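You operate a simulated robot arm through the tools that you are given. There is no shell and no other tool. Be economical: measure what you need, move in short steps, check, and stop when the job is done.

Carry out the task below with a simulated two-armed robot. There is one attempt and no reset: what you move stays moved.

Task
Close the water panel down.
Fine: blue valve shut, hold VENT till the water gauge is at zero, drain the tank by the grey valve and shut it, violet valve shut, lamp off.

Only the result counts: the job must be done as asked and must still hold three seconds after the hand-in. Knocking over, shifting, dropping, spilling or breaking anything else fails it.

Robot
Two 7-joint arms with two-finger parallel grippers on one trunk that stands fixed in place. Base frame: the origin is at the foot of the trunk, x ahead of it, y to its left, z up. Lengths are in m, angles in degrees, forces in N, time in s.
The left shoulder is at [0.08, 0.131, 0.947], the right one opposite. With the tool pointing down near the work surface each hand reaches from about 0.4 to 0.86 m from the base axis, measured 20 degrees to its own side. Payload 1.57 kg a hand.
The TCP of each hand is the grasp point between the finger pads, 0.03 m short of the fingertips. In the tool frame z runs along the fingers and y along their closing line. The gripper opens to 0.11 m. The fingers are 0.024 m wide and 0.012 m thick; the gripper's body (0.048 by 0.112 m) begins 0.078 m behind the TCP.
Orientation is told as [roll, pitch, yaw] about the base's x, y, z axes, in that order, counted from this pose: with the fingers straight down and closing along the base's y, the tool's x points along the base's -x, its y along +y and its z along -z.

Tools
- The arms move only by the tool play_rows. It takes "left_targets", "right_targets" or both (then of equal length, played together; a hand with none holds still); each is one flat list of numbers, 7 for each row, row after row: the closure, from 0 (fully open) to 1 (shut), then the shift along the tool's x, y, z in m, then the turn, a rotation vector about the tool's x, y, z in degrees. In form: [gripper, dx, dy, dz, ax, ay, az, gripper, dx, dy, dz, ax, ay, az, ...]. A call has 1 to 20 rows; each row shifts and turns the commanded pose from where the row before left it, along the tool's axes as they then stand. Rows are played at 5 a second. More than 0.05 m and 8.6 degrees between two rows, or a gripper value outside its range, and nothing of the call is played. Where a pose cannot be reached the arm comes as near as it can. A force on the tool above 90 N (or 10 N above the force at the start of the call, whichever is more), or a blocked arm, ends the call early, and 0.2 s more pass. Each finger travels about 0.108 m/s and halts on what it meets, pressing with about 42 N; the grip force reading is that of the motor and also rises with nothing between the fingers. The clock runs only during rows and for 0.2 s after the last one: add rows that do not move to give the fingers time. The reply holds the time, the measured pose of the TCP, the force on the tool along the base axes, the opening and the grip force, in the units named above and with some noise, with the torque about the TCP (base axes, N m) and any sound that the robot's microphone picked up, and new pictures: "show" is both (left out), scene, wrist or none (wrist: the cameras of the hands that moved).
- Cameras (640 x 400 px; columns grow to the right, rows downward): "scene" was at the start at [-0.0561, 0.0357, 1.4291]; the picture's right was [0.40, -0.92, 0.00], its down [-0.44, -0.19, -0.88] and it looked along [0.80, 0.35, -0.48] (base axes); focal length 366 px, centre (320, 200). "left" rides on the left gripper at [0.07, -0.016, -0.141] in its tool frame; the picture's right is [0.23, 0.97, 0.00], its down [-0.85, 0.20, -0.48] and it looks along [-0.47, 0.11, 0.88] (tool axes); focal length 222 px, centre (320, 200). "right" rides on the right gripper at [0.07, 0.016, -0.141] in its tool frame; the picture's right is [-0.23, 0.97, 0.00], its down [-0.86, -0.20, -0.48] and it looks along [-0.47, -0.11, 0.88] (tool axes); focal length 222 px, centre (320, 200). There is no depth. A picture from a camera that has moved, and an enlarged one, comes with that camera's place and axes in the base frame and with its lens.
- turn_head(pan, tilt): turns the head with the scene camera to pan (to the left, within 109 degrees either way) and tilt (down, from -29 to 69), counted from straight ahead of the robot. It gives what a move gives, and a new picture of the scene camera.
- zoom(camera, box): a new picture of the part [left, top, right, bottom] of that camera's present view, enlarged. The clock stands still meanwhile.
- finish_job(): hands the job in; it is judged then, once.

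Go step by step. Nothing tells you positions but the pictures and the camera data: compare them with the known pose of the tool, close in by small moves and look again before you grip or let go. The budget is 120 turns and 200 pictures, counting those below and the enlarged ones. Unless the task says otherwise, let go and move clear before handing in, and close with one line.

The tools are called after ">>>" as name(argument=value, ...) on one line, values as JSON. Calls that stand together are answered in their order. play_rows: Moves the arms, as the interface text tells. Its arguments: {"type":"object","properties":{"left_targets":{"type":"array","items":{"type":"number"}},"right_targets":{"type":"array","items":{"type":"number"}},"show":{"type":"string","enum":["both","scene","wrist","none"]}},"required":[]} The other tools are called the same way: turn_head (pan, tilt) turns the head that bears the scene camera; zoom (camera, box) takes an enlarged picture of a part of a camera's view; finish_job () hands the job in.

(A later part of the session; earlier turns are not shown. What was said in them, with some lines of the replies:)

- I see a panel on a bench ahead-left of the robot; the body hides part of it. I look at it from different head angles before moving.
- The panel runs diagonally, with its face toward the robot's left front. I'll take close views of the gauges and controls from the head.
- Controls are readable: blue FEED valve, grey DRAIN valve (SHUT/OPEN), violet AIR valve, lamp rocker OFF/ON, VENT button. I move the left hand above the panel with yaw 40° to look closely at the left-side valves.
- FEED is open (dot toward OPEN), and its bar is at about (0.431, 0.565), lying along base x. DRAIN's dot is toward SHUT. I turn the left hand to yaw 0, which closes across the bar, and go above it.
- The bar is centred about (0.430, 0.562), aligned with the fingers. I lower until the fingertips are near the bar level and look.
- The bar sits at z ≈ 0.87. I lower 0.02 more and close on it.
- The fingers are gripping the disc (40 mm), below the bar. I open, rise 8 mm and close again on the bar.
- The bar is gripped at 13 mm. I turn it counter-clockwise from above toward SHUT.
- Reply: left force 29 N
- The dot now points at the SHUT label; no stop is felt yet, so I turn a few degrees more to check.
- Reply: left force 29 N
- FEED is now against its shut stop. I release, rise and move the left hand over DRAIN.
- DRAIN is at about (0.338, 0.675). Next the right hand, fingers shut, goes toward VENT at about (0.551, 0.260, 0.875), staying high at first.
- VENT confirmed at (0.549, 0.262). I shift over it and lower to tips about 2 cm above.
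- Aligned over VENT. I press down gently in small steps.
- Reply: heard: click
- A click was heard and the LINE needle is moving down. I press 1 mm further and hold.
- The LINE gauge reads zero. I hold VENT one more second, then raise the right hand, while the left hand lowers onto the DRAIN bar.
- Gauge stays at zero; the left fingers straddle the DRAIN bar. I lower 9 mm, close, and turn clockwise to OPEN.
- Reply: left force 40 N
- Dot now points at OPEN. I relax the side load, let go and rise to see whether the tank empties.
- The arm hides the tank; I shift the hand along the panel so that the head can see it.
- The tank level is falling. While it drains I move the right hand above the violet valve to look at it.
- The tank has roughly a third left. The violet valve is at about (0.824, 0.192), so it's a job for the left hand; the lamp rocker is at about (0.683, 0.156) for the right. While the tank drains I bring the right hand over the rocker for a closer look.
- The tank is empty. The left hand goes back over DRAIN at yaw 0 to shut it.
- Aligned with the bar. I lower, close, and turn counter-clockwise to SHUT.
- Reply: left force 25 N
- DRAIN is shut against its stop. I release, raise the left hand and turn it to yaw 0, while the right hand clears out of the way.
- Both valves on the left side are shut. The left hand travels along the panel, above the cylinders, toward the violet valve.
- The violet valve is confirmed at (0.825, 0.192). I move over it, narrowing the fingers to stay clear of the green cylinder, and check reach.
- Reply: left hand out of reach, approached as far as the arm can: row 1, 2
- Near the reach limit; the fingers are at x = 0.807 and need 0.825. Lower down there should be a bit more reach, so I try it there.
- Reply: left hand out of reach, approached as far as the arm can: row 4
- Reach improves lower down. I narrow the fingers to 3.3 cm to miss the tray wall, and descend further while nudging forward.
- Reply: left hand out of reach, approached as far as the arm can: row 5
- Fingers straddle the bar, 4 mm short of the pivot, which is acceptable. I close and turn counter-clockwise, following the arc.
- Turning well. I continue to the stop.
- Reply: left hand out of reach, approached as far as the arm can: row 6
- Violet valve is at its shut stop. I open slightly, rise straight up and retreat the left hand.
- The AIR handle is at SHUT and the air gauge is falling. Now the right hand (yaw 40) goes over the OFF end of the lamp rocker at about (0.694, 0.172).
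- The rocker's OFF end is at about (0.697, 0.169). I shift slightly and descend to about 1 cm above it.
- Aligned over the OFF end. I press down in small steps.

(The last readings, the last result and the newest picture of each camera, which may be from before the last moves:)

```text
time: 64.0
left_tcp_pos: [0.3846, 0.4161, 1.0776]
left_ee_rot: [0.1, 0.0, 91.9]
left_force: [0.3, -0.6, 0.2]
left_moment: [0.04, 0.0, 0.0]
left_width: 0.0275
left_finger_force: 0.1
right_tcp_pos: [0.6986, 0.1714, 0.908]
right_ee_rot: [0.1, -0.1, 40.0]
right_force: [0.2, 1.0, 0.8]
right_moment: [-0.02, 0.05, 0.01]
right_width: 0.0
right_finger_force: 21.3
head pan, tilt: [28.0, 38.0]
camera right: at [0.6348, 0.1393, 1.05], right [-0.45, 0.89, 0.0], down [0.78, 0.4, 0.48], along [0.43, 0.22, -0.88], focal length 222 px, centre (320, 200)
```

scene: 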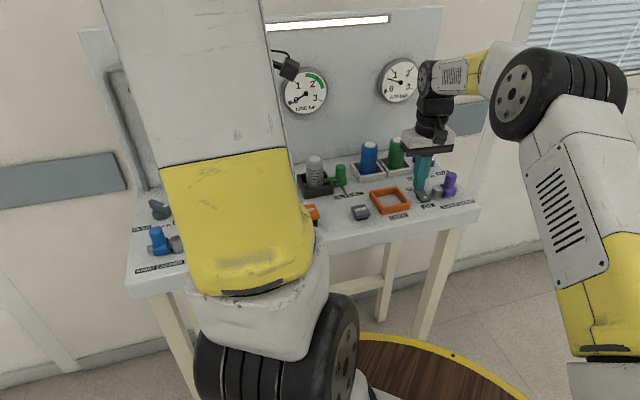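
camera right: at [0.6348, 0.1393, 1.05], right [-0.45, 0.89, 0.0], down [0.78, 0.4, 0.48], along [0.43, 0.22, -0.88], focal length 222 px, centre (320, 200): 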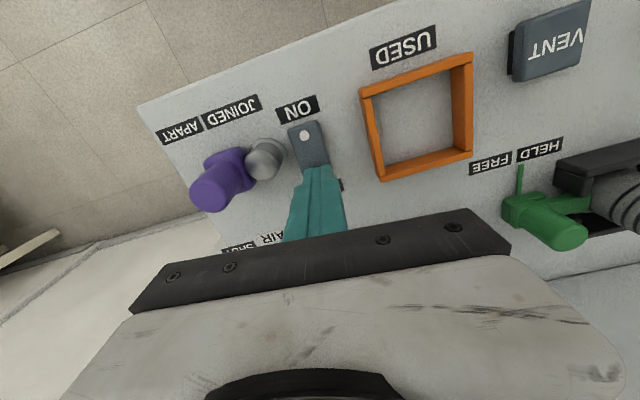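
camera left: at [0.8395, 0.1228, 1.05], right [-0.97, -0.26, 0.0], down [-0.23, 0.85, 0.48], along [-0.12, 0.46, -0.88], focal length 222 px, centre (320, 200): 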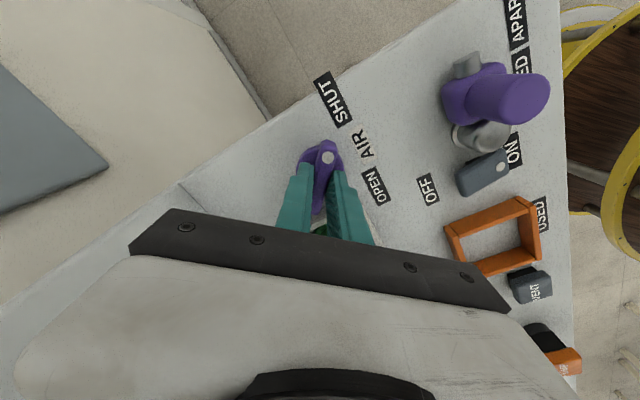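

No contact yet and the lamp is still lit; I continue down.

>>> play_rows(right_targets=[1, 0, 0, 0.003, 0, 0, 0, 1, 0, 0, 0.003, 0, 0, 0, 1, 0, 0, 0.003, 0, 0, 0], show="scene")

>>> zoom(camera="right", box=[240, 90, 400, 190])

>>> zoom(camera="scene", box=[380, 140, 500, 220])

```text
time: 64.8
left_tcp_pos: [0.3834, 0.4175, 1.0777]
left_ee_rot: [0.0, 0.0, 91.8]
left_force: [0.3, 0.3, 0.9]
left_moment: [0.0, -0.01, 0.0]
left_width: 0.0276
left_finger_force: 0.0
right_tcp_pos: [0.6995, 0.1717, 0.9034]
right_ee_rot: [-0.1, -0.4, 40.0]
right_force: [-3.7, -3.1, 29.6]
right_moment: [-0.37, 0.37, 0.01]
right_width: 0.0
right_finger_force: 20.5
head pan, tilt: [28.0, 38.0]
```

scene: 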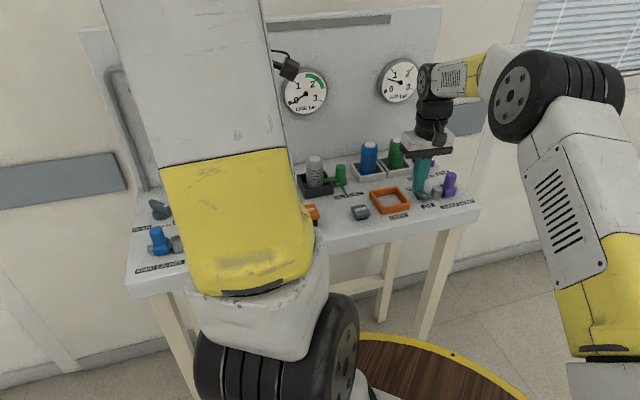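

```text
4.00 times, centred on (320, 140) of right
camera zoom: at [0.6343, 0.1393, 1.0447], right [-0.45, 0.89, 0.0], down [0.78, 0.4, 0.48], along [0.43, 0.22, -0.88], focal length 888 px, centre (320, 440)
```

zoom: 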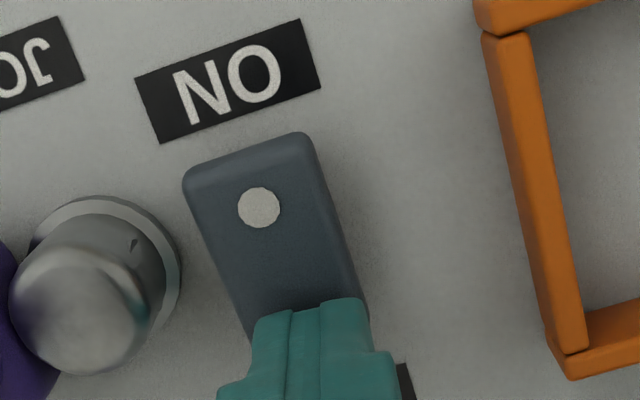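

```text
5.00 times, centred on (440, 180) of scene
camera zoom: at [-0.0644, 0.0398, 1.4148], right [0.47, -0.88, 0.0], down [-0.54, -0.29, -0.79], along [0.7, 0.37, -0.62], focal length 1829 px, centre (-280, 300)
```

zoom: 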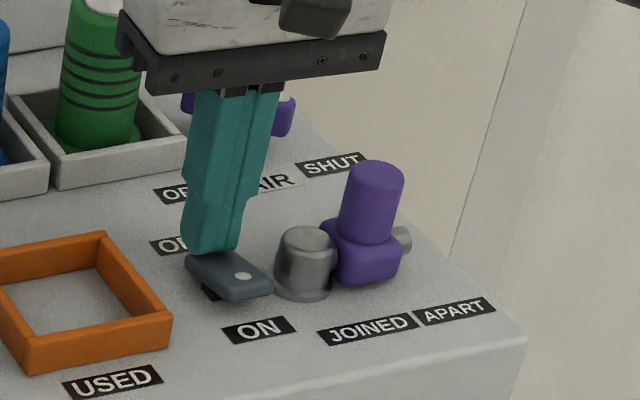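

The lamp is off and the rocker has tipped to OFF. I raise the right hand, retreat, and shift the left hand to inspect everything.

>>> play_rows(right_targets=[1, 0, 0, -0.02, 0, 0, 0, 1, 0, 0, -0.04, 0, 0, 0, 1, 0, 0, -0.04, 0, 0, 0, 1, 0, 0, -0.04, 0, 0, 0, 1, 0.04, -0.02, -0.01, 0, 0, 0, 1, 0.04, -0.02, 0, 0, 0, 0, 1, 0.04, -0.02, 0, 0, 0, 0, 1, 0.04, -0.02, 0, 0, 0, 0, 1, 0.03, -0.02, 0, 0, 0, 0], left_targets=[0.5, 0, 0, -0.03, 0, 0, 0, 0.5, 0, 0, -0.03, 0, 0, 0, 0.5, 0, 0, 0, 0, 0, 8, 0.5, 0, 0, 0, 0, 0, 8, 0.5, 0, 0, 0, 0, 0, 8, 0.5, 0, 0, 0, 0, 0, 8, 0.5, 0, 0, 0, 0, 0, 8, 0.5, 0, 0, 0, 0, 0, 8, 0.5, 0, 0, 0, 0, 0, 0], show="both")

>>> zoom(camera="scene", box=[260, 40, 500, 230])

>>> zoom(camera="left", box=[160, 0, 640, 300])

```text
time: 66.8
left_tcp_pos: [0.3844, 0.4179, 1.1371]
left_ee_rot: [0.0, 0.0, 43.7]
left_force: [0.5, 0.4, 0.1]
left_moment: [-0.05, 0.01, -0.01]
left_width: 0.055
left_finger_force: 0.1
right_tcp_pos: [0.6197, -0.0266, 1.0537]
right_ee_rot: [0.0, -0.1, 40.0]
right_force: [0.3, 0.0, -0.7]
right_moment: [0.0, 0.02, 0.0]
right_width: 0.0001
right_finger_force: 21.9
head pan, tilt: [28.0, 38.0]
camera right: at [0.5547, -0.059, 1.1946], right [-0.45, 0.89, 0.0], down [0.78, 0.4, 0.48], along [0.43, 0.22, -0.88], focal length 222 px, centre (320, 200)
camera left: at [0.3468, 0.3579, 1.2796], right [-0.84, 0.55, 0.0], down [0.48, 0.74, 0.48], along [0.26, 0.4, -0.88], focal length 222 px, centre (320, 200)
```

scene: 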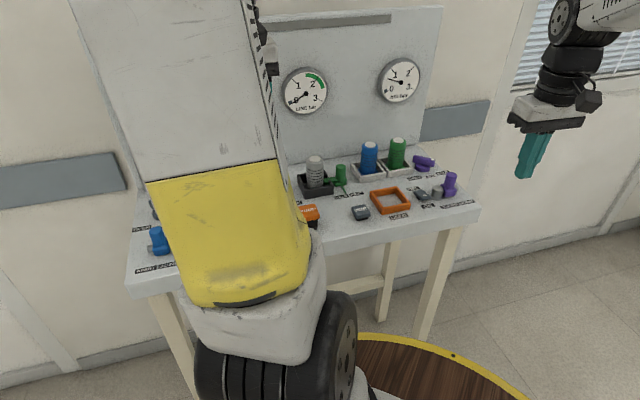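
right: 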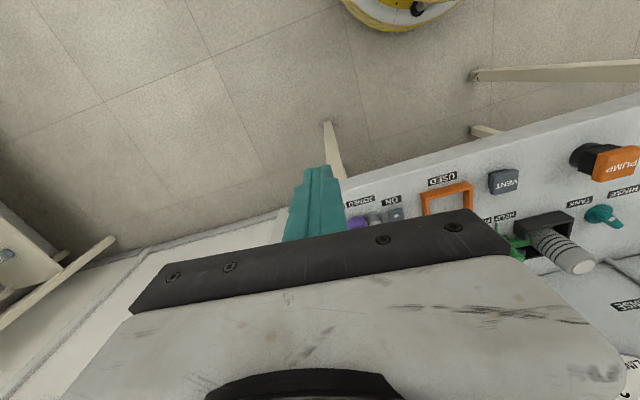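
left: 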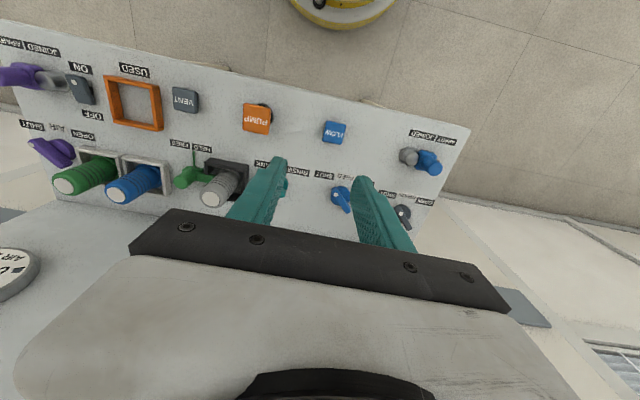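

```text
2.11 times, centred on (380, 135) of scene
camera zoom: at [-0.0631, 0.0405, 1.4148], right [0.47, -0.88, 0.0], down [-0.54, -0.29, -0.79], along [0.7, 0.37, -0.62], focal length 770 px, centre (194, 337)
```

zoom: 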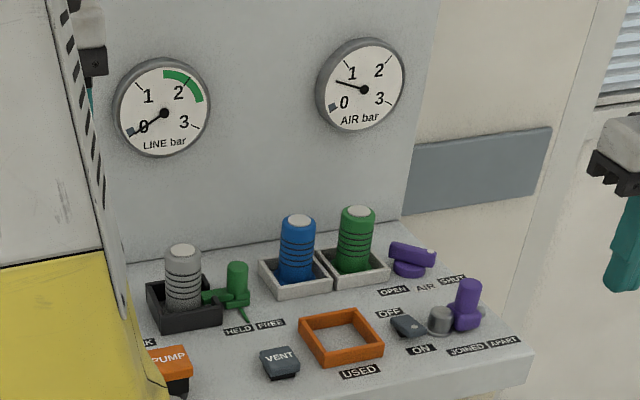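

```text
1.33 times, centred on (400, 150) of left
camera zoom: at [0.3468, 0.3579, 1.2796], right [-0.84, 0.55, 0.0], down [0.48, 0.74, 0.48], along [0.26, 0.4, -0.88], focal length 296 px, centre (213, 267)
```

zoom: 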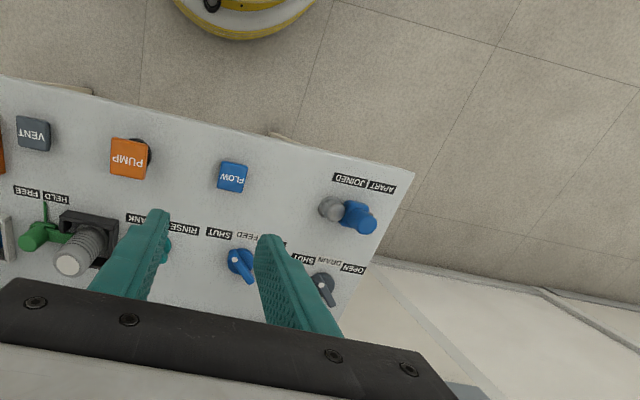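

LINE reads zero, the FEED, DRAIN and AIR handles all point to SHUT, the tank was seen empty, the lamp is off and both hands are clear. I hand the job in.

>>> finish_job()

```text
The job is handed in.
```

The water panel is closed down: blue (FEED) valve shut, line vented to zero, tank drained and grey (DRAIN) valve shut, violet (AIR) valve shut, lamp off; the air gauge still read about 0.8 bar at hand-in.
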